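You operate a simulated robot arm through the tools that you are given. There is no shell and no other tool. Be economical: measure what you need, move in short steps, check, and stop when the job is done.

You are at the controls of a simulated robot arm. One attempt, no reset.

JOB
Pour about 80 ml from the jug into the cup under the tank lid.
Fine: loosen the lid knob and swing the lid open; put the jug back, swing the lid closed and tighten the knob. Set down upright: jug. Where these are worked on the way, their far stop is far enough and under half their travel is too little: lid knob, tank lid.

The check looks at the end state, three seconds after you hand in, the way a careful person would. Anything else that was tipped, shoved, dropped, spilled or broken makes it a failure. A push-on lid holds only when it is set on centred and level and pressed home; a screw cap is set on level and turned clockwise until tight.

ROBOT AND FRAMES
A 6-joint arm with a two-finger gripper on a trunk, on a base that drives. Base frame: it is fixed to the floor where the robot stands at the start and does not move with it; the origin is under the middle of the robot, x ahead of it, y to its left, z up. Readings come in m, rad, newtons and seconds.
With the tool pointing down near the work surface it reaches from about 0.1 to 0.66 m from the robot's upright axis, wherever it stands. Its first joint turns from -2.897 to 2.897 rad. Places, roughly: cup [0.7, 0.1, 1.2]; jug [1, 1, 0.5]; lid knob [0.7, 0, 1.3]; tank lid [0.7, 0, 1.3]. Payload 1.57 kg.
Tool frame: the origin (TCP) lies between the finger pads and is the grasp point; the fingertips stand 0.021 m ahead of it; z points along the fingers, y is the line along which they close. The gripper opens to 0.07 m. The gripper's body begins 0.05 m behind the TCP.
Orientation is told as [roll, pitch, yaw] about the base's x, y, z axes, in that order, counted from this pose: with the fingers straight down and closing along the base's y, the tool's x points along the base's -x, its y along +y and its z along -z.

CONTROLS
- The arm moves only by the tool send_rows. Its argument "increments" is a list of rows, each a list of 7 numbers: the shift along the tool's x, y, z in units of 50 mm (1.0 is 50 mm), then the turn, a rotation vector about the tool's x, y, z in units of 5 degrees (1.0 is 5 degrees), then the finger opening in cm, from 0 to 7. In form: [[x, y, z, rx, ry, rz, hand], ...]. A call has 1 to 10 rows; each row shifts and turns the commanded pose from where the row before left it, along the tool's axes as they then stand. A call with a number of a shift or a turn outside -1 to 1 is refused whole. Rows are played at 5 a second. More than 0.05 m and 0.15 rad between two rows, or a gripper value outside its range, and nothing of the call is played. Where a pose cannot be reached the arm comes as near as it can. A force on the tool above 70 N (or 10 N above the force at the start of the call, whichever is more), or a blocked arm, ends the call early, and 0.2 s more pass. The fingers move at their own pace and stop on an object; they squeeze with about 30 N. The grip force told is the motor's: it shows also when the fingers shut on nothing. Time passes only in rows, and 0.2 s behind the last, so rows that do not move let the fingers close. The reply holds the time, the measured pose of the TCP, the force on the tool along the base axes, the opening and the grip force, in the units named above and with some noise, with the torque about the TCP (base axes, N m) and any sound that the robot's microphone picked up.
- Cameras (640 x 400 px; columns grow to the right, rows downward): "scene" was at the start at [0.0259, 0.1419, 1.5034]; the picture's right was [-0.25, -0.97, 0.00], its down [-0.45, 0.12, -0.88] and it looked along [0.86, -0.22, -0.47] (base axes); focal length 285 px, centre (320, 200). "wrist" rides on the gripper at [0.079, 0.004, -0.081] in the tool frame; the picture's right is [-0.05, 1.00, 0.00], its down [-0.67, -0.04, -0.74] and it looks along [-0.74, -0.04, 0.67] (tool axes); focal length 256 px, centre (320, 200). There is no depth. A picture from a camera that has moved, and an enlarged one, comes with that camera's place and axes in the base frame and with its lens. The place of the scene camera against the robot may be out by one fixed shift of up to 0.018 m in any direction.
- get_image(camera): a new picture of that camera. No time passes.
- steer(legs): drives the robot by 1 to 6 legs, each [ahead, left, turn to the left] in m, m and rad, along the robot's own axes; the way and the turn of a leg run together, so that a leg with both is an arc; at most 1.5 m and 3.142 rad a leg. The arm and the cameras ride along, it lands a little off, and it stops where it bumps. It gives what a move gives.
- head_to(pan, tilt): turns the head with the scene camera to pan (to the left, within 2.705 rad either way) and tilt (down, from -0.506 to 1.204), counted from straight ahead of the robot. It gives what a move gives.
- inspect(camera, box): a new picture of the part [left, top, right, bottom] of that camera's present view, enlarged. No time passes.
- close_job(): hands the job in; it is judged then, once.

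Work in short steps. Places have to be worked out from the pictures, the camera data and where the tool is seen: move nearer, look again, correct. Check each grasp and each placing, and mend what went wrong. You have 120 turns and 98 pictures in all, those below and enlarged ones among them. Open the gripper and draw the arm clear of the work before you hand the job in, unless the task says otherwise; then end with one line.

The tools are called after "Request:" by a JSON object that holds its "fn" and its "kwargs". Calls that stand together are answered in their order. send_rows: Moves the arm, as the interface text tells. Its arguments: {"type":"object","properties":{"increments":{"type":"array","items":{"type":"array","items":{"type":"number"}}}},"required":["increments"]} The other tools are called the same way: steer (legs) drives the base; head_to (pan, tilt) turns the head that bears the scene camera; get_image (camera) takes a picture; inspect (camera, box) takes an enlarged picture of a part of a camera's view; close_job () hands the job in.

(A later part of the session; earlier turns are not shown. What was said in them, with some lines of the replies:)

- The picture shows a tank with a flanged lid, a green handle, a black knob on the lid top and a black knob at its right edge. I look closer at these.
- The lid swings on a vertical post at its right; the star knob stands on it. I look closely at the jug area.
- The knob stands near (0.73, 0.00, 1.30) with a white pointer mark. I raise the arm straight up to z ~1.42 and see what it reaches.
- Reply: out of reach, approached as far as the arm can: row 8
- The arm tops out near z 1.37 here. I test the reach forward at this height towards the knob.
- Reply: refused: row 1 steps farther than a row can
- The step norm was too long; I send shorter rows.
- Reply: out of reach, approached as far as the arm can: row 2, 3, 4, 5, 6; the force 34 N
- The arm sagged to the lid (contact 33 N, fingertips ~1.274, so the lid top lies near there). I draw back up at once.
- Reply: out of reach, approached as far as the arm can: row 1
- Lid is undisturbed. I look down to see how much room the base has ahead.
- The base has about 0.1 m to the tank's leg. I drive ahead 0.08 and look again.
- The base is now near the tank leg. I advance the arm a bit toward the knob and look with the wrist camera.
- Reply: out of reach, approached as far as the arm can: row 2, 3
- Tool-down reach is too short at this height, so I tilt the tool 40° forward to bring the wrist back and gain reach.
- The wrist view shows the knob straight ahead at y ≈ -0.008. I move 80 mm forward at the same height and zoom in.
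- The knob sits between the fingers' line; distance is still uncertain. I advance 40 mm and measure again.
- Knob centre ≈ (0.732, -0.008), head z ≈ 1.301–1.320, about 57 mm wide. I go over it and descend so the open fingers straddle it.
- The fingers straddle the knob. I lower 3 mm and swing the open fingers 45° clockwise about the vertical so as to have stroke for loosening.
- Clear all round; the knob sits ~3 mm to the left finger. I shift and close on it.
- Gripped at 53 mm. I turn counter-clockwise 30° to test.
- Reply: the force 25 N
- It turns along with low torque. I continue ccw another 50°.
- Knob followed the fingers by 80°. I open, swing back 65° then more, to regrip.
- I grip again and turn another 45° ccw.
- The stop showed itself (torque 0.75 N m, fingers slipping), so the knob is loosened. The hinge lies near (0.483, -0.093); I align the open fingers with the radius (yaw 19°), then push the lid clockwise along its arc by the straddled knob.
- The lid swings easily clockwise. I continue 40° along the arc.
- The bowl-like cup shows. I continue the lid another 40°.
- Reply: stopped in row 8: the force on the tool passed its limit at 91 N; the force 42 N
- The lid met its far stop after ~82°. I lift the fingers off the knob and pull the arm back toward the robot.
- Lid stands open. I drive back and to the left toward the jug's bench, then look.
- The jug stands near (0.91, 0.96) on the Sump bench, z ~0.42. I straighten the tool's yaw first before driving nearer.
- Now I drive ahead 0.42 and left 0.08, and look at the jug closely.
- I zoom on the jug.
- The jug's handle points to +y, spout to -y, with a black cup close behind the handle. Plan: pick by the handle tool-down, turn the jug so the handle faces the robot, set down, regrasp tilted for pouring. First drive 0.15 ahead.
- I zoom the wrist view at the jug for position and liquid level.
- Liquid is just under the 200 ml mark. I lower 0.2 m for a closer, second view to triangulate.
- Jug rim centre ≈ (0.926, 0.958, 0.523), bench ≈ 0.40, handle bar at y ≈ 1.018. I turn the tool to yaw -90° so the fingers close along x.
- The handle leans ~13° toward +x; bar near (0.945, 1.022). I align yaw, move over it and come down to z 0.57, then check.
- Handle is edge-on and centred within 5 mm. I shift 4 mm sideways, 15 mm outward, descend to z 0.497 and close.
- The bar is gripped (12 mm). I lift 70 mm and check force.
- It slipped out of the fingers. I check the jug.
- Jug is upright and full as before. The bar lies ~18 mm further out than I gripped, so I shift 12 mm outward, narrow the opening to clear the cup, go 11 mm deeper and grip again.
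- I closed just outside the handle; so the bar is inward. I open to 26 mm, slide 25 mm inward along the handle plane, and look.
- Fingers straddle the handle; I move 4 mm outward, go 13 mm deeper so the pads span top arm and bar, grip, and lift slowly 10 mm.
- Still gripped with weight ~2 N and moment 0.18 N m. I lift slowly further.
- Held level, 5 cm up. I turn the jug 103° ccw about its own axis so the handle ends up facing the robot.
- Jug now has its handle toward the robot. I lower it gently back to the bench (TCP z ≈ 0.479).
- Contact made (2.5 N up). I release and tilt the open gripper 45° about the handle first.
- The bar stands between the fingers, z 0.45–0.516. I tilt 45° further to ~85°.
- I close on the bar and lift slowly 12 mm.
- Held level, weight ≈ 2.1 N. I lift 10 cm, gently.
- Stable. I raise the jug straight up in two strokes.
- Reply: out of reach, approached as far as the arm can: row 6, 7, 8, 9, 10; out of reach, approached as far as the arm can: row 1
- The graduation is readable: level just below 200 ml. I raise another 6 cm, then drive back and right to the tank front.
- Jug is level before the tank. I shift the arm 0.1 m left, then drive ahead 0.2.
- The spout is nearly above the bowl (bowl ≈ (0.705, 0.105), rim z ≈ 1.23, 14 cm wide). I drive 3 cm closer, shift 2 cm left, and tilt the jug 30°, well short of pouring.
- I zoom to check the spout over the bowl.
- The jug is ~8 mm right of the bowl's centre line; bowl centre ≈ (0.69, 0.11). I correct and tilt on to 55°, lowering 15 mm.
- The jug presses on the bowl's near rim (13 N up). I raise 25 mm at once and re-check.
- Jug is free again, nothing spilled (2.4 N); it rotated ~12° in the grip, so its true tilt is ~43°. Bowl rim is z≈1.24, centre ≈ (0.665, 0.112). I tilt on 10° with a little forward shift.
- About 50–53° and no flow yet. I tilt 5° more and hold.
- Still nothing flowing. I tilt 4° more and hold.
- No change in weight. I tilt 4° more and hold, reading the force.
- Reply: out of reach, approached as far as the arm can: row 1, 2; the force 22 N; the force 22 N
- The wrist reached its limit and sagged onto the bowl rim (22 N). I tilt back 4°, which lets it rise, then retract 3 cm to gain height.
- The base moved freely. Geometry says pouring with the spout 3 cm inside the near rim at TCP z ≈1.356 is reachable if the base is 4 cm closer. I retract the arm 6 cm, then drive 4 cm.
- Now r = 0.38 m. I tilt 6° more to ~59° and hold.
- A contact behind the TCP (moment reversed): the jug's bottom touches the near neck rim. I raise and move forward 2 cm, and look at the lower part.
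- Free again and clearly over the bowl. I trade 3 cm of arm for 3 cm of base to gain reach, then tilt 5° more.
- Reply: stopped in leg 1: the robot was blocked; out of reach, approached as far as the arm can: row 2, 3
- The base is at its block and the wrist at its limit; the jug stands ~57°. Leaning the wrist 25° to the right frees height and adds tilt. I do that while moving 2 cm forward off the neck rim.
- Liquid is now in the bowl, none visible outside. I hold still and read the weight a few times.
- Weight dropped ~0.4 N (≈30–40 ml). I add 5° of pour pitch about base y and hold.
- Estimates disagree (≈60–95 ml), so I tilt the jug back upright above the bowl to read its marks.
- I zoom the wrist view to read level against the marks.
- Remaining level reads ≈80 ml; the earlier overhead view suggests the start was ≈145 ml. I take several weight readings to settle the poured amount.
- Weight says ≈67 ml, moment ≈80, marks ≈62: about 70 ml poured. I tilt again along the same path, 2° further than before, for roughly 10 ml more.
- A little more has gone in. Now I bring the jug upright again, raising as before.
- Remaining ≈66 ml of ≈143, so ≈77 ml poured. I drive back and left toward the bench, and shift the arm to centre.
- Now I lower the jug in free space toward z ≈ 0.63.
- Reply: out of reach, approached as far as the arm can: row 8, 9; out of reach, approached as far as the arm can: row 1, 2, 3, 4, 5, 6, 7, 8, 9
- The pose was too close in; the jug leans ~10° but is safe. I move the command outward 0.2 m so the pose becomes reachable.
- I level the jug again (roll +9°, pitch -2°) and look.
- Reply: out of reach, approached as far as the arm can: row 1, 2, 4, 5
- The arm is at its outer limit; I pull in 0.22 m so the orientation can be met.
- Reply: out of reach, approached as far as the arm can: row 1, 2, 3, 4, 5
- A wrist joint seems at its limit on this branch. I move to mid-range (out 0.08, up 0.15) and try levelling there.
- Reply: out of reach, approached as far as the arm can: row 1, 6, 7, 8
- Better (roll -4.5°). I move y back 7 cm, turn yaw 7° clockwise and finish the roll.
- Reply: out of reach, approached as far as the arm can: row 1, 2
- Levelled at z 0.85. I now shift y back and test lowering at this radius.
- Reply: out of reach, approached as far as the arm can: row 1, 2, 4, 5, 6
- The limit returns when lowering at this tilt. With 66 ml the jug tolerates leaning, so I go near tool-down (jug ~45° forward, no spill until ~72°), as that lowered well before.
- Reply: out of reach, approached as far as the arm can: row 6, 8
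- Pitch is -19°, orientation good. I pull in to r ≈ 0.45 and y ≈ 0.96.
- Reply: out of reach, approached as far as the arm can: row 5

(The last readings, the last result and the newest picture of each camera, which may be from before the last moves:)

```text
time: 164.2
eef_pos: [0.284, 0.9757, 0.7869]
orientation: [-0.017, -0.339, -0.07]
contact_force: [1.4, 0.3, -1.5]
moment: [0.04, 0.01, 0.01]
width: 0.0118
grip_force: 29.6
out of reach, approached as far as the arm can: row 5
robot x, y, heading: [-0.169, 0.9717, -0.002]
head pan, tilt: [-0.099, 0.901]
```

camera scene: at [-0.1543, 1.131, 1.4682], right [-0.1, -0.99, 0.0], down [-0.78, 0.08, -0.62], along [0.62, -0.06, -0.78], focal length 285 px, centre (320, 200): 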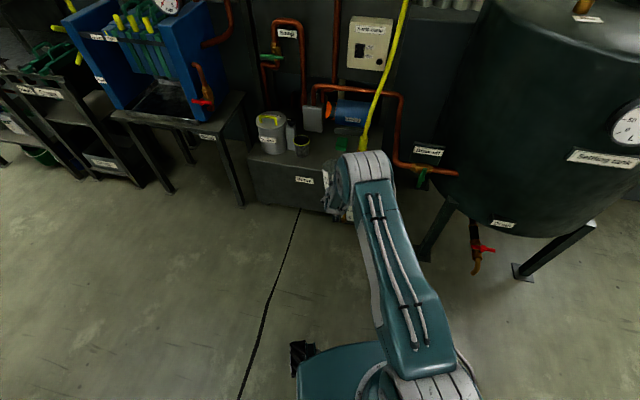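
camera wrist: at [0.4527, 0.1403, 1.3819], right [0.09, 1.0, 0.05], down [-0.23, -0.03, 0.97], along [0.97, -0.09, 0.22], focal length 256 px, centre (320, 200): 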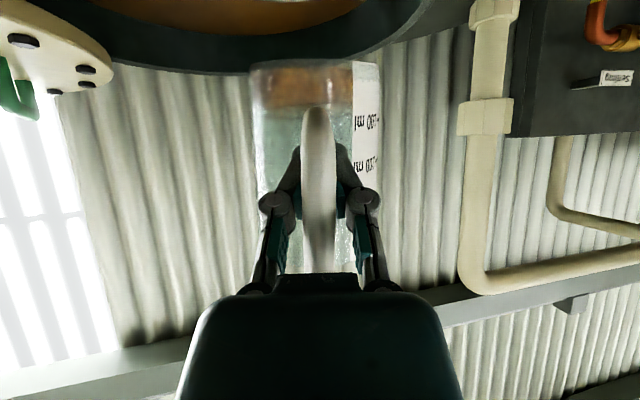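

Now I lower to z ≈ 0.63 at this tilt.

Request:
{"fn": "send_rows", "kwargs": {"increments": [[0.25, 0, 0.7, 0, 0, 0, 0], [0.28, 0, 0.8, 0, 0, 0, 0], [0.28, 0, 0.8, 0, 0, 0, 0], [0.28, 0, 0.8, 0, 0, 0, 0], [0, 0, 0, 0, 0, 0, 0]]}}

Request:
{"fn": "send_rows", "kwargs": {"increments": [[0, 0, 0, 0, -1, 0, 0], [0, 0, 0, 0, -1, 0, 0], [0, 0, 0, 0, -1, 0, 0], [0, 0, 0, 0, -1, 0, 0], [0, 0, 0, 0, -1, 0, 0], [0, 0, 0, 0, -1, 0, 0], [0, 0, 0, 0, -1, 0, 0], [0, 0, 0, 0, -0.3, 0, 0], [0, 0, 0, 0, 0, 0, 0]]}}

```text
time: 165.4
eef_pos: [0.2917, 0.9952, 0.6262]
orientation: [-0.039, -0.335, -0.058]
contact_force: [0.5, 0.3, -0.7]
moment: [0.01, 0.05, 0.0]
width: 0.012
grip_force: 29.9
out of reach, approached as far as the arm can: row 3, 4
robot x, y, heading: [-0.1707, 0.9702, -0.006]
head pan, tilt: [-0.099, 0.901]
```

```text
time: 167.4
eef_pos: [0.3827, 1.0016, 0.6703]
orientation: [-0.172, -0.925, 0.065]
contact_force: [0.3, 0.5, -2.1]
moment: [0.04, 0.08, 0.0]
width: 0.0118
grip_force: 29.9
out of reach, approached as far as the arm can: row 1, 2, 3, 4, 5, 6, 7
robot x, y, heading: [-0.1752, 0.9729, -0.004]
head pan, tilt: [-0.099, 0.901]
```

The trouble is the wrist singularity: the tool must lie in the arm's plane (yaw = azimuth) to cross it, as it did at the first grasp. I tilt back forward and up to the good pose first.

Request:
{"fn": "send_rows", "kwargs": {"increments": [[-0.25, 0, -0.3, 0, 0.9, 0, 0], [-0.25, 0, -0.3, 0, 0.9, 0, 0], [-0.23, 0, -0.33, 0, 0.9, 0, 0], [-0.2, 0, -0.35, 0, 0.9, 0, 0], [-0.2, 0, -0.35, 0, 0.9, 0, 0], [-0.17, 0, -0.36, 0, 0.9, 0, 0], [-0.15, 0, -0.36, 0, 0.9, 0, 0], [-0.13, 0, -0.37, 0, 0.7, 0, 0], [0, 0, 0, 0, 0, 0, 0]]}}

```text
time: 169.4
eef_pos: [0.3668, 1.007, 0.8112]
orientation: [-0.1, -0.405, -0.039]
contact_force: [0.1, 0.3, -1.9]
moment: [0.01, 0.09, -0.01]
width: 0.0119
grip_force: 29.7
out of reach, approached as far as the arm can: row 1, 7, 8
robot x, y, heading: [-0.1707, 0.9748, -0.001]
head pan, tilt: [-0.099, 0.901]
```

I correct roll (+6°), shift y to 0.95 so the tool lies in the arm plane.

Request:
{"fn": "send_rows", "kwargs": {"increments": [[0, 0, 0, -0.6, 0.3, 0, 0], [0, 0, 0, -0.55, 0.3, 0, 0], [0, -0.4, 0, 0, 0.3, 0, 0], [0, -0.4, 0, 0, 0.3, 0, 0], [0, -0.3, 0, 0, 0, 0, 0], [0, 0, 0, 0, 0, 0, 0]]}}

```text
time: 170.8
eef_pos: [0.3642, 0.949, 0.8088]
orientation: [0.004, -0.3, -0.045]
contact_force: [0.2, -0.7, -1.4]
moment: [0.02, 0.05, 0.01]
width: 0.0118
grip_force: 29.7
robot x, y, heading: [-0.1693, 0.9713, -0.001]
head pan, tilt: [-0.099, 0.901]
```

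All reachable now, in plane. I lower 0.18 m.

Request:
{"fn": "send_rows", "kwargs": {"increments": [[0.2, 0, 0.67, 0, 0, 0, 0], [0.26, 0, 0.86, 0, 0, 0, 0], [0.26, 0, 0.86, 0, 0, 0, 0], [0.26, 0, 0.86, 0, 0, 0, 0], [0, 0, 0, 0, 0, 0, 0]]}}

Request:
{"fn": "send_rows", "kwargs": {"increments": [[0, 0, 0, 0, -1, 0, 0], [0, 0, 0, 0, -1, 0, 0], [0, 0, 0, 0, -1, 0, 0], [0, 0, 0, 0, 0, 0, 0]]}}

```text
time: 172.0
eef_pos: [0.3655, 0.9535, 0.64]
orientation: [0.004, -0.3, -0.044]
contact_force: [0.1, -0.7, -1.6]
moment: [0.0, 0.05, 0.01]
width: 0.0119
grip_force: 30.4
robot x, y, heading: [-0.1679, 0.9747, -0.004]
head pan, tilt: [-0.099, 0.901]
```

```text
time: 173.0
eef_pos: [0.3645, 0.9512, 0.6401]
orientation: [0.003, -0.563, -0.048]
contact_force: [1.0, 0.4, -1.5]
moment: [0.02, 0.04, -0.04]
width: 0.0123
grip_force: 29.7
robot x, y, heading: [-0.1708, 0.973, -0.002]
head pan, tilt: [-0.099, 0.901]
```

Works. I tilt the remaining 23° so the jug is upright (pitch ≈ -0.965) and check with a picture.

Request:
{"fn": "send_rows", "kwargs": {"increments": [[0, 0, 0, 0, -1, 0, 0], [0, 0, 0, 0, -1, 0, 0], [0, 0, 0, 0, -1, 0, 0], [0, 0, 0, 0, -1, 0, 0], [0, 0, 0, 0, -0.6, 0, 0], [0, 0, 0, 0, 0, 0, 0]]}}

Request:
{"fn": "inspect", "kwargs": {"camera": "wrist", "box": [200, 20, 440, 170]}}

```text
time: 174.4
eef_pos: [0.3645, 0.952, 0.6404]
orientation: [0.005, -0.964, -0.05]
contact_force: [0.0, 0.1, -1.1]
moment: [0.04, 0.08, 0.0]
width: 0.0121
grip_force: 30.1
robot x, y, heading: [-0.1668, 0.9711, -0.004]
head pan, tilt: [-0.099, 0.901]
```

```text
2.67 times, centred on (320, 95) of wrist
camera zoom: at [0.2527, 0.961, 0.621], right [0.07, 1.0, 0.05], down [-0.23, -0.03, 0.97], along [0.97, -0.08, 0.23], focal length 683 px, centre (320, 480)
```

zoom: 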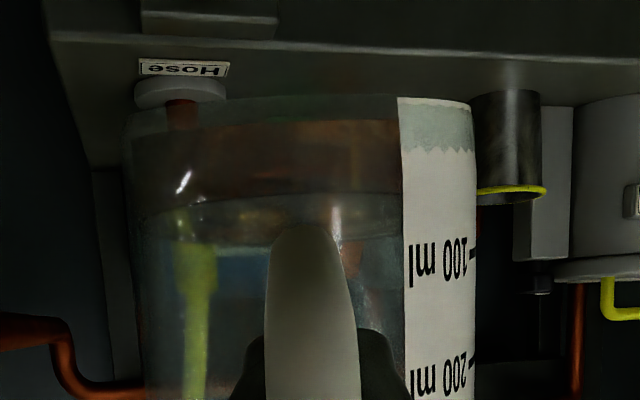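

Upright, same level. I drive 0.485 ahead over the bench and lower to just above the surface.

Request:
{"fn": "steer", "kwargs": {"legs": [[0.485, 0, 0]]}}

Request:
{"fn": "send_rows", "kwargs": {"increments": [[0.5, 0, 0.345, 0, 0, 0, 0], [0.7, 0, 0.483, 0, 0, 0, 0], [0.6, 0, 0.414, 0, 0, 0, 0], [0.4, 0, 0.276, 0, 0, 0, 0], [0, 0, 0, 0, 0, 0, 0]]}}

Request:
{"fn": "inspect", "kwargs": {"camera": "scene", "box": [280, 130, 440, 230]}}

```text
time: 177.3
eef_pos: [0.8531, 0.9576, 0.6396]
orientation: [0.006, -0.964, -0.038]
contact_force: [-0.2, 0.2, -1.2]
moment: [0.0, 0.06, 0.01]
width: 0.0119
grip_force: 30.2
robot x, y, heading: [0.3203, 0.9739, 0.01]
head pan, tilt: [-0.099, 0.901]
```

```text
time: 178.5
eef_pos: [0.8529, 0.9577, 0.5081]
orientation: [0.006, -0.963, -0.04]
contact_force: [0.0, 0.1, -1.5]
moment: [-0.01, 0.06, -0.03]
width: 0.0123
grip_force: 30.2
robot x, y, heading: [0.3197, 0.9759, 0.007]
head pan, tilt: [-0.099, 0.901]
```

```text
4.00 times, centred on (360, 180) of scene
camera zoom: at [0.3323, 1.1315, 1.4682], right [-0.09, -1.0, 0.0], down [-0.78, 0.07, -0.62], along [0.62, -0.06, -0.78], focal length 1141 px, centre (160, 280)
```

zoom: 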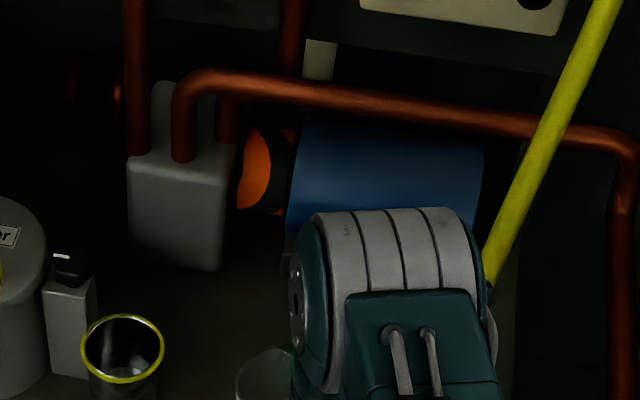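

Clear. I lower in 4 mm steps until contact.

Request:
{"fn": "send_rows", "kwargs": {"increments": [[0.13, 0, 0.09, 0, 0, 0, 0], [0.12, 0, 0.08, 0, 0, 0, 0], [0.07, 0, 0.045, 0, 0, 0, 0], [0.05, 0, 0.03, 0, 0, 0, 0], [0, 0, 0, 0, 0, 0, 0]]}}

```text
time: 179.7
eef_pos: [0.8521, 0.9597, 0.4854]
orientation: [0.006, -0.967, -0.037]
contact_force: [-0.8, 0.6, 7.9]
moment: [-0.03, -0.63, 0.06]
width: 0.0117
grip_force: 30.3
robot x, y, heading: [0.3203, 0.9721, 0.006]
head pan, tilt: [-0.099, 0.901]
```

The base sits on the bench (contact near its middle). I ease 1.5 mm and open the fingers.

Request:
{"fn": "send_rows", "kwargs": {"increments": [[-0.025, 0, -0.017, 0, 0, 0, 0], [0, 0, 0, 0, 0, 0, 2], [0, 0, 0, 0, 0, 0, 3.2], [0, 0, 0, 0, 0, 0, 3.2], [0, 0, 0, 0, 0, 0, 3.2]]}}

Request:
{"fn": "get_image", "kwargs": {"camera": "wrist"}}

```text
time: 180.9
eef_pos: [0.8507, 0.9588, 0.4853]
orientation: [0.006, -0.963, -0.041]
contact_force: [-0.3, -1.7, 0.8]
moment: [0.01, -0.05, 0.0]
width: 0.0318
grip_force: 0.0
robot x, y, heading: [0.3185, 0.9732, 0.009]
head pan, tilt: [-0.099, 0.901]
```

```text
4 pictures are left
camera wrist: at [0.7402, 0.9665, 0.4669], right [0.07, 1.0, 0.05], down [-0.23, -0.03, 0.97], along [0.97, -0.07, 0.23], focal length 256 px, centre (320, 200)
```

wrist: 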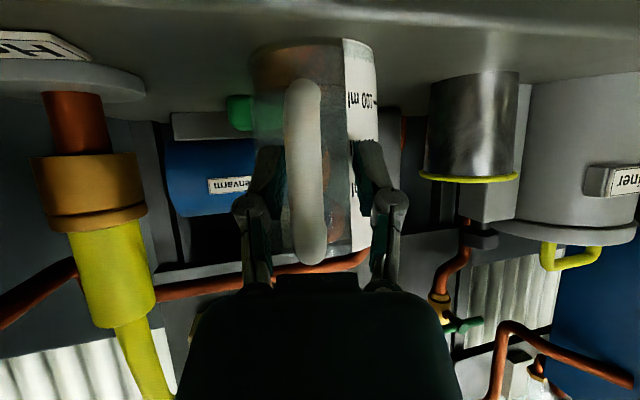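

Jug stands upright with its handle free. I back off 0.2 m, then tilt the tool toward down and rise.

Request:
{"fn": "steer", "kwargs": {"legs": [[-0.2, 0, 0]]}}

Request:
{"fn": "send_rows", "kwargs": {"increments": [[0, 0, -0.4, 0, 1, 0, 7], [0, 0, -0.5, 0, 1, 0, 7], [0, 0, -0.5, 0, 1, 0, 7], [0, 0, -0.5, 0, 1, 0, 7], [0, 0, -0.5, 0, 1, 0, 7], [0, 0, -0.5, 0, 1, 0, 7], [0, 0, -0.5, 0, 1, 0, 7], [0, 0, -0.8, 0, 1, 0, 7], [0, 0, -0.8, 0, 1, 0, 7], [0, 0, -0.8, 0, 1, 0, 7]]}}

Request:
{"fn": "send_rows", "kwargs": {"increments": [[0, 0, -0.95, 0, 0, 0, 7], [0, 0, -0.95, 0, 0, 0, 7], [0, 0, -0.95, 0, 0, 0, 7], [0, 0, -0.95, 0, 0, 0, 7], [0, 0, -0.95, 0, 0, 0, 7], [0, 0, -0.95, 0, 0, 0, 7], [0, 0, -0.95, 0, 0, 0, 7], [0, 0, -0.95, 0, 0, 0, 7]]}}

```text
time: 182.5
eef_pos: [0.6507, 0.9571, 0.4854]
orientation: [0.004, -0.963, -0.04]
contact_force: [0.3, 0.1, 0.6]
moment: [0.01, -0.02, 0.02]
width: 0.032
grip_force: 0.1
robot x, y, heading: [0.118, 0.9762, 0.004]
head pan, tilt: [-0.099, 0.901]
```

```text
time: 184.7
eef_pos: [0.5095, 0.9612, 0.7351]
orientation: [0.003, -0.091, -0.038]
contact_force: [0.9, -0.2, 0.2]
moment: [-0.01, 0.01, 0.02]
width: 0.0699
grip_force: 0.2
robot x, y, heading: [0.1177, 0.9713, 0.0]
head pan, tilt: [-0.099, 0.901]
```

```text
time: 186.5
eef_pos: [0.4758, 0.9651, 1.108]
orientation: [0.004, -0.091, -0.037]
contact_force: [0.1, 1.1, -0.4]
moment: [0.01, -0.02, -0.03]
width: 0.0701
grip_force: 0.0
robot x, y, heading: [0.1196, 0.9713, 0.008]
head pan, tilt: [-0.099, 0.901]
```

I rise further and tilt to -40°, then drive to the tank's front right part.

Request:
{"fn": "send_rows", "kwargs": {"increments": [[0, 0, -0.9, 0, 0, 0, 7], [0, 0, -0.9, 0, 0, 0, 7], [0, 0, -0.9, 0, -1, 0, 7], [0, 0, -0.9, 0, -1, 0, 7], [0, 0, -0.9, 0, -1, 0, 7], [-0.2, 0, -0.7, 0, -1, 0, 7], [-0.2, 0, -0.4, 0, -1, 0, 7], [-0.2, 0, -0.3, 0, -1, 0, 7], [-0.2, 0, -0.3, 0, -1, 0, 7]]}}

Request:
{"fn": "steer", "kwargs": {"legs": [[-0.28, 0, 0], [0, -0.97, 0]]}}

```text
time: 188.5
eef_pos: [0.4417, 0.9642, 1.4267]
orientation: [0.004, -0.703, -0.039]
contact_force: [-0.4, -0.3, 0.0]
moment: [0.06, 0.02, -0.01]
width: 0.0702
grip_force: 0.1
robot x, y, heading: [0.1145, 0.9732, -0.0]
head pan, tilt: [-0.099, 0.901]
```

```text
time: 195.2
eef_pos: [0.1544, -0.0176, 1.4264]
orientation: [0.003, -0.703, -0.055]
contact_force: [0.3, 0.0, 0.0]
moment: [-0.01, -0.02, -0.02]
width: 0.0698
grip_force: 0.1
robot x, y, heading: [-0.173, -0.0092, -0.014]
head pan, tilt: [-0.099, 0.901]
```

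I drive ahead to x = 0.08 and yaw the tool -61° as it stood when I left the knob.

Request:
{"fn": "steer", "kwargs": {"legs": [[0.253, 0.009, 0.014]]}}

Request:
{"fn": "send_rows", "kwargs": {"increments": [[0, 0, 0, 0.83, 0, 0.99, 7], [0, 0, 0, 0.83, 0, 0.99, 7], [0, 0, 0, 0.83, 0, 0.99, 7], [0, 0, 0, 0.83, 0, 0.99, 7], [0, 0, 0, 0.83, 0, 0.99, 7], [0, 0, 0, 0.83, 0, 0.99, 7], [0, 0, 0, 0.83, 0, 0.99, 7], [0, 0, 0, 0.83, 0, 0.99, 7], [0, 0, 0, 0.83, 0, 0.99, 7], [0, 0, 0, 0.36, 0, 0.42, 7]]}}

```text
time: 197.0
eef_pos: [0.4042, -0.0073, 1.427]
orientation: [0.004, -0.703, -0.038]
contact_force: [0.8, 0.8, -1.1]
moment: [-0.04, 0.0, -0.02]
width: 0.0701
grip_force: 0.0
robot x, y, heading: [0.0797, 0.0015, 0.005]
head pan, tilt: [-0.099, 0.901]
```

```text
time: 199.2
eef_pos: [0.406, -0.0076, 1.4274]
orientation: [0.007, -0.699, -1.105]
contact_force: [-0.7, -0.1, -0.4]
moment: [0.01, -0.01, -0.02]
width: 0.0701
grip_force: 0.1
robot x, y, heading: [0.0833, 0.0062, 0.002]
head pan, tilt: [-0.099, 0.901]
```

I move toward the open lid's knob, stopping ~8 cm short at z ≈ 1.367, and look.

Request:
{"fn": "send_rows", "kwargs": {"increments": [[-0.547, 0.123, 0.683, 0, 0, 0, 7], [-0.547, 0.123, 0.683, 0, 0, 0, 7], [-0.547, 0.123, 0.683, 0, 0, 0, 7], [-0.547, 0.123, 0.683, 0, 0, 0, 7], [-0.547, 0.123, 0.683, 0, 0, 0, 7], [-0.547, 0.123, 0.683, 0, 0, 0, 7], [-0.547, 0.123, 0.683, 0, 0, 0, 7], [0, 0, 0, 0, 0, 0, 7]]}}

Request:
{"fn": "get_image", "kwargs": {"camera": "wrist"}}

```text
time: 201.0
eef_pos: [0.5844, -0.256, 1.3636]
orientation: [0.008, -0.7, -1.103]
contact_force: [-0.2, 0.5, -0.2]
moment: [-0.02, 0.0, 0.0]
width: 0.0701
grip_force: 0.0
robot x, y, heading: [0.0817, -0.0005, 0.005]
head pan, tilt: [-0.099, 0.901]
```

```text
3 pictures are left
camera wrist: at [0.5363, -0.1528, 1.3747], right [0.91, 0.42, 0.04], down [-0.02, -0.05, 1.0], along [0.42, -0.91, -0.03], focal length 256 px, centre (320, 200)
```

wrist: 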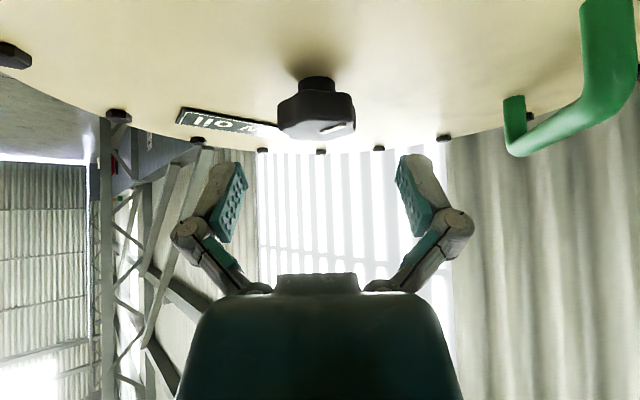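

Knob ≈ (0.613, -0.319), straight ahead 69 mm. I go over it and descend so the fingers straddle it, then push it back ccw 10°.

Request:
{"fn": "send_rows", "kwargs": {"increments": [[-0.529, -0.03, 0.444, 0, 0, 0, 7], [-0.529, -0.03, 0.444, 0, 0, 0, 7], [0.334, 0, 0.398, 0, 0, 0, 7], [0.334, 0, 0.398, 0, 0, 0, 7], [0, 0, 0, 0, 0, 0, 6.4], [0, 0, 0, 0, 0, 0, 6.4]]}}

```text
time: 202.4
eef_pos: [0.6102, -0.3197, 1.3121]
orientation: [0.007, -0.696, -1.103]
contact_force: [0.2, 0.2, -0.2]
moment: [-0.04, 0.0, 0.01]
width: 0.0641
grip_force: 0.0
robot x, y, heading: [0.0805, 0.0001, 0.005]
head pan, tilt: [-0.099, 0.901]
```

Straddled. I swing the lid closed: 40° ccw along the arc first.

Request:
{"fn": "send_rows", "kwargs": {"increments": [[0.02, 0.454, -0.01, -0.643, 0, -0.766, 6.4], [0.02, 0.454, -0.01, -0.643, 0, -0.766, 6.4], [0.02, 0.454, -0.01, -0.643, 0, -0.766, 6.4], [0.02, 0.454, -0.01, -0.643, 0, -0.766, 6.4], [0.02, 0.454, -0.01, -0.643, 0, -0.766, 6.4], [0.02, 0.454, -0.01, -0.643, 0, -0.766, 6.4], [0.02, 0.454, -0.01, -0.643, 0, -0.766, 6.4], [0.02, 0.454, -0.01, -0.643, 0, -0.766, 6.4]]}}

```text
time: 204.2
eef_pos: [0.7297, -0.1849, 1.3104]
orientation: [0.007, -0.703, -0.403]
contact_force: [0.1, 0.9, -0.3]
moment: [0.02, -0.01, -0.05]
width: 0.0642
grip_force: 0.0
robot x, y, heading: [0.0793, 0.0019, 0.002]
head pan, tilt: [-0.099, 0.901]
```

On the arc (r = 0.263). I continue 35°.

Request:
{"fn": "send_rows", "kwargs": {"increments": [[0.015, 0.454, -0.018, -0.643, 0, -0.766, 6.4], [0.015, 0.454, -0.018, -0.643, 0, -0.766, 6.4], [0.02, 0.454, -0.015, -0.643, 0, -0.766, 6.4], [0.02, 0.454, -0.015, -0.643, 0, -0.766, 6.4], [0.02, 0.454, -0.015, -0.643, 0, -0.766, 6.4], [0.02, 0.454, -0.015, -0.643, 0, -0.766, 6.4], [0.02, 0.454, -0.015, -0.643, 0, -0.766, 6.4], [0, 0, 0, 0, 0, 0, 6.4]]}}

```text
time: 206.0
eef_pos: [0.7428, -0.0333, 1.3135]
orientation: [0.002, -0.702, 0.21]
contact_force: [0.7, -0.2, 0.3]
moment: [-0.01, 0.04, 0.03]
width: 0.0641
grip_force: 0.1
robot x, y, heading: [0.0793, 0.0006, 0.009]
head pan, tilt: [-0.099, 0.901]
```

About 7° remain. I push in small steps and watch for the closed stop.

Request:
{"fn": "send_rows", "kwargs": {"increments": [[0.004, 0.16, -0.003, -0.22, 0, -0.26, 6.4], [0.004, 0.16, -0.003, -0.22, 0, -0.26, 6.4], [0.004, 0.16, -0.003, -0.22, 0, -0.26, 6.4], [0.004, 0.12, -0.003, -0.22, 0, -0.26, 6.4], [0, 0, 0, 0, 0, 0, 6.4]]}}

```text
time: 207.2
eef_pos: [0.735, -0.0032, 1.3129]
orientation: [0.002, -0.702, 0.325]
contact_force: [-0.6, -0.8, -0.1]
moment: [0.01, 0.01, -0.01]
width: 0.065
grip_force: 1.0
robot x, y, heading: [0.0791, 0.0067, 0.005]
head pan, tilt: [-0.099, 0.901]
```

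Nearly closed. I push 8 mm more to find the stop.

Request:
{"fn": "send_rows", "kwargs": {"increments": [[0, 0.08, 0, 0, 0, 0, 6.4], [0, 0.08, 0, 0, 0, 0, 6.4], [0, 0, 0, 0, 0, 0, 6.4]]}}

Request:
{"fn": "get_image", "kwargs": {"camera": "wrist"}}

```text
time: 208.0
eef_pos: [0.7339, 0.0034, 1.3115]
orientation: [0.003, -0.702, 0.326]
contact_force: [1.8, -4.6, -1.3]
moment: [0.08, 0.01, 0.06]
width: 0.0665
grip_force: 1.1
robot x, y, heading: [0.0804, 0.0031, 0.005]
head pan, tilt: [-0.099, 0.901]
```

```text
2 pictures are left
camera wrist: at [0.6256, -0.0289, 1.3224], right [-0.28, 0.96, 0.04], down [0.04, -0.03, 1.0], along [0.96, 0.28, -0.03], focal length 256 px, centre (320, 200)
```

wrist: 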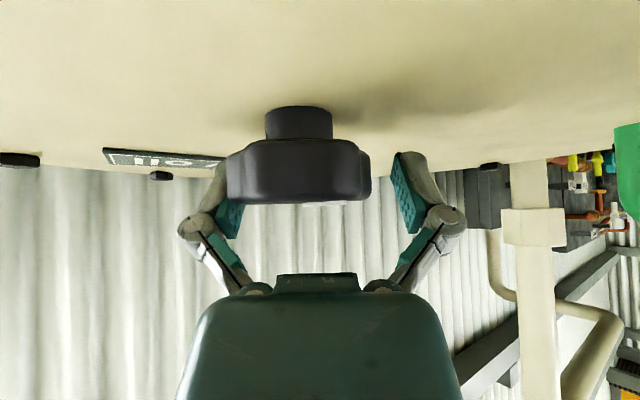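

The lid is against its closed stop. I centre on the knob (8 mm left, 8 mm back) and swing the open fingers 25° ccw for tightening stroke.

Request:
{"fn": "send_rows", "kwargs": {"increments": [[0.123, -0.17, -0.103, 0, 0, 0, 7], [0, 0, 0, -0.643, 0, -0.766, 7], [0, 0, 0, -0.643, 0, -0.766, 7], [0, 0, 0, -0.643, 0, -0.766, 7], [0, 0, 0, -0.643, 0, -0.766, 7], [0, 0, 0, -0.643, 0, -0.766, 7], [0, 0, 0, 0, 0, 0, 4], [0, 0, 0, 0, 0, 0, 3], [0, 0, 0, 0, 0, 0, 3]]}}

```text
time: 210.0
eef_pos: [0.7271, -0.0063, 1.3136]
orientation: [0.0, -0.703, 0.766]
contact_force: [-0.4, -0.2, 6.2]
moment: [0.17, 0.26, -0.01]
width: 0.0532
grip_force: 31.5
robot x, y, heading: [0.078, 0.0011, 0.004]
head pan, tilt: [-0.099, 0.901]
```

Gripped at 53 mm. I turn clockwise 50°, then 35° more.

Request:
{"fn": "send_rows", "kwargs": {"increments": [[0, 0, 0, 0.643, 0, 0.766, 3], [0, 0, 0, 0.643, 0, 0.766, 3], [0, 0, 0, 0.643, 0, 0.766, 3], [0, 0, 0, 0.643, 0, 0.766, 3], [0, 0, 0, 0.643, 0, 0.766, 3], [0, 0, 0, 0.643, 0, 0.766, 3], [0, 0, 0, 0.643, 0, 0.766, 3], [0, 0, 0, 0.643, 0, 0.766, 3], [0, 0, 0, 0.643, 0, 0.766, 3], [0, 0, 0, 0.643, 0, 0.766, 3]]}}

Request:
{"fn": "send_rows", "kwargs": {"increments": [[0, 0, 0, 0.643, 0, 0.766, 3], [0, 0, 0, 0.643, 0, 0.766, 3], [0, 0, 0, 0.643, 0, 0.766, 3], [0, 0, 0, 0.643, 0, 0.766, 3], [0, 0, 0, 0.643, 0, 0.766, 3], [0, 0, 0, 0.643, 0, 0.766, 3], [0, 0, 0, 0.643, 0, 0.766, 3], [0, 0, 0, 0.643, 0, 0.766, 3]]}}

```text
time: 212.2
eef_pos: [0.7281, -0.0058, 1.3142]
orientation: [0.005, -0.706, -0.113]
contact_force: [7.8, -8.1, 13.7]
moment: [-0.19, -0.28, -0.01]
width: 0.053
grip_force: 32.1
robot x, y, heading: [0.0796, 0.0003, 0.008]
head pan, tilt: [-0.099, 0.901]
```

```text
time: 214.0
eef_pos: [0.7287, -0.009, 1.3126]
orientation: [0.006, -0.698, -0.814]
contact_force: [-1.7, -18.2, -0.2]
moment: [0.07, 0.09, 0.75]
width: 0.0534
grip_force: 31.7
robot x, y, heading: [0.0795, 0.003, 0.004]
head pan, tilt: [-0.099, 0.901]
```

Torque rose to the slip level (0.75 N m): tight. I open, rise and retreat.

Request:
{"fn": "send_rows", "kwargs": {"increments": [[0, 0, 0, 0, 0, 0, 7], [0, 0, 0, 0, 0, 0, 7], [-0.3, 0, -0.36, 0, 0, 0, 7], [-0.35, 0, -0.42, 0, 0, 0, 7], [0.3, 0, -0.7, 0, 0, 0, 7], [0.4, 0, -0.8, 0, 0, 0, 7], [0.5, 0, -0.6, 0, 0, 0, 7], [0.6, 0, -0.6, 0, 0, 0, 7]]}}

Request:
{"fn": "steer", "kwargs": {"legs": [[-0.25, 0, 0]]}}

Request:
{"fn": "head_to", "kwargs": {"pan": -0.15, "tilt": 0.42}}

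Request:
{"fn": "inspect", "kwargs": {"camera": "scene", "box": [220, 110, 460, 260]}}

```text
time: 215.8
eef_pos: [0.6216, 0.103, 1.4019]
orientation: [0.005, -0.688, -0.814]
contact_force: [0.3, -0.2, -0.8]
moment: [0.04, 0.03, 0.02]
width: 0.0702
grip_force: 0.1
out of reach, approached as far as the arm can: row 4, 6, 7, 8
robot x, y, heading: [0.082, -0.0027, 0.002]
head pan, tilt: [-0.099, 0.901]
```

```text
time: 217.6
eef_pos: [0.3737, 0.1169, 1.4021]
orientation: [-0.001, -0.694, -0.808]
contact_force: [0.7, 0.7, -0.1]
moment: [-0.01, 0.0, -0.02]
width: 0.0701
grip_force: 0.0
robot x, y, heading: [-0.1652, 0.0067, 0.007]
head pan, tilt: [-0.099, 0.901]
```

```text
time: 218.5
eef_pos: [0.3726, 0.1156, 1.4028]
orientation: [-0.002, -0.69, -0.808]
contact_force: [-0.4, 0.0, -0.4]
moment: [0.0, -0.02, -0.01]
width: 0.0698
grip_force: 0.1
robot x, y, heading: [-0.1704, 0.0039, 0.005]
head pan, tilt: [-0.15, 0.421]
```

```text
2.67 times, centred on (340, 185) of scene
camera zoom: at [-0.1379, 0.1549, 1.509], right [-0.14, -0.99, 0.0], down [-0.41, 0.06, -0.91], along [0.9, -0.13, -0.41], focal length 761 px, centre (267, 240)
```

zoom: 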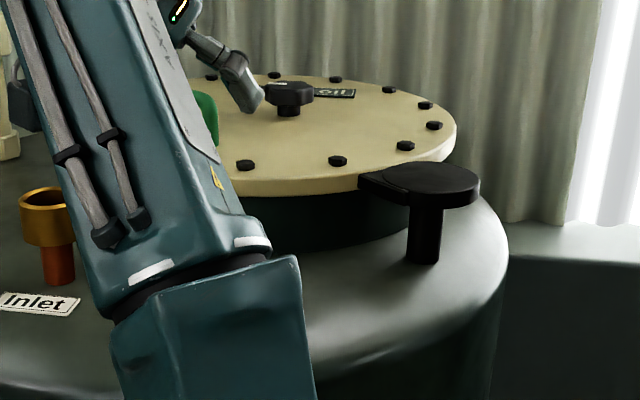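

Lid is closed and the knob's mark is back at its starting side. With the last picture I check the jug on the bench.

Request:
{"fn": "head_to", "kwargs": {"pan": 0.6, "tilt": 0.6}}

Request:
{"fn": "inspect", "kwargs": {"camera": "scene", "box": [220, 130, 400, 250]}}

```text
time: 219.6
eef_pos: [0.373, 0.1156, 1.4016]
orientation: [0.0, -0.691, -0.809]
contact_force: [0.7, -0.8, -0.4]
moment: [-0.01, 0.0, 0.0]
width: 0.0697
grip_force: 0.1
robot x, y, heading: [-0.1685, 0.0017, -0.0]
head pan, tilt: [0.6, 0.6]
```

```text
3.33 times, centred on (310, 190) of scene
camera zoom: at [-0.1566, 0.2185, 1.4927], right [0.57, -0.82, 0.0], down [-0.47, -0.32, -0.82], along [0.68, 0.47, -0.57], focal length 951 px, centre (353, 233)
```

zoom: 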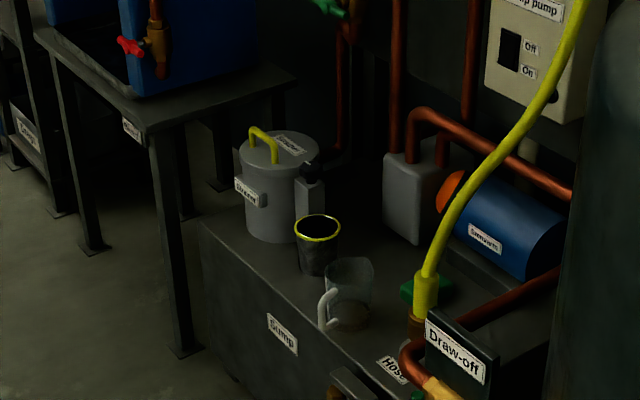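

The jug stands upright in its place, the lid is closed and tight, and the arm is clear with the gripper open. I hand in.

Request:
{"fn": "close_job", "kwargs": {}}

```text
The job is handed in.
```

I poured an estimated 77 ml from the jug into the cup under the tank lid, put the jug back upright in its place on the bench (handle now facing out instead of sideways), swung the lid closed and tightened the knob. The 77 ml comes from reading the jug's marks (about 143 ml before, 66 ml after). Weight readings taken before a last top-up of about 11 ml suggested about 67 ml, so roughly 78 ml in all. While pouring, the jug pressed on the cup's rim twice and once or twice on the tank neck; the cup showed no visible shift and I saw no spill.
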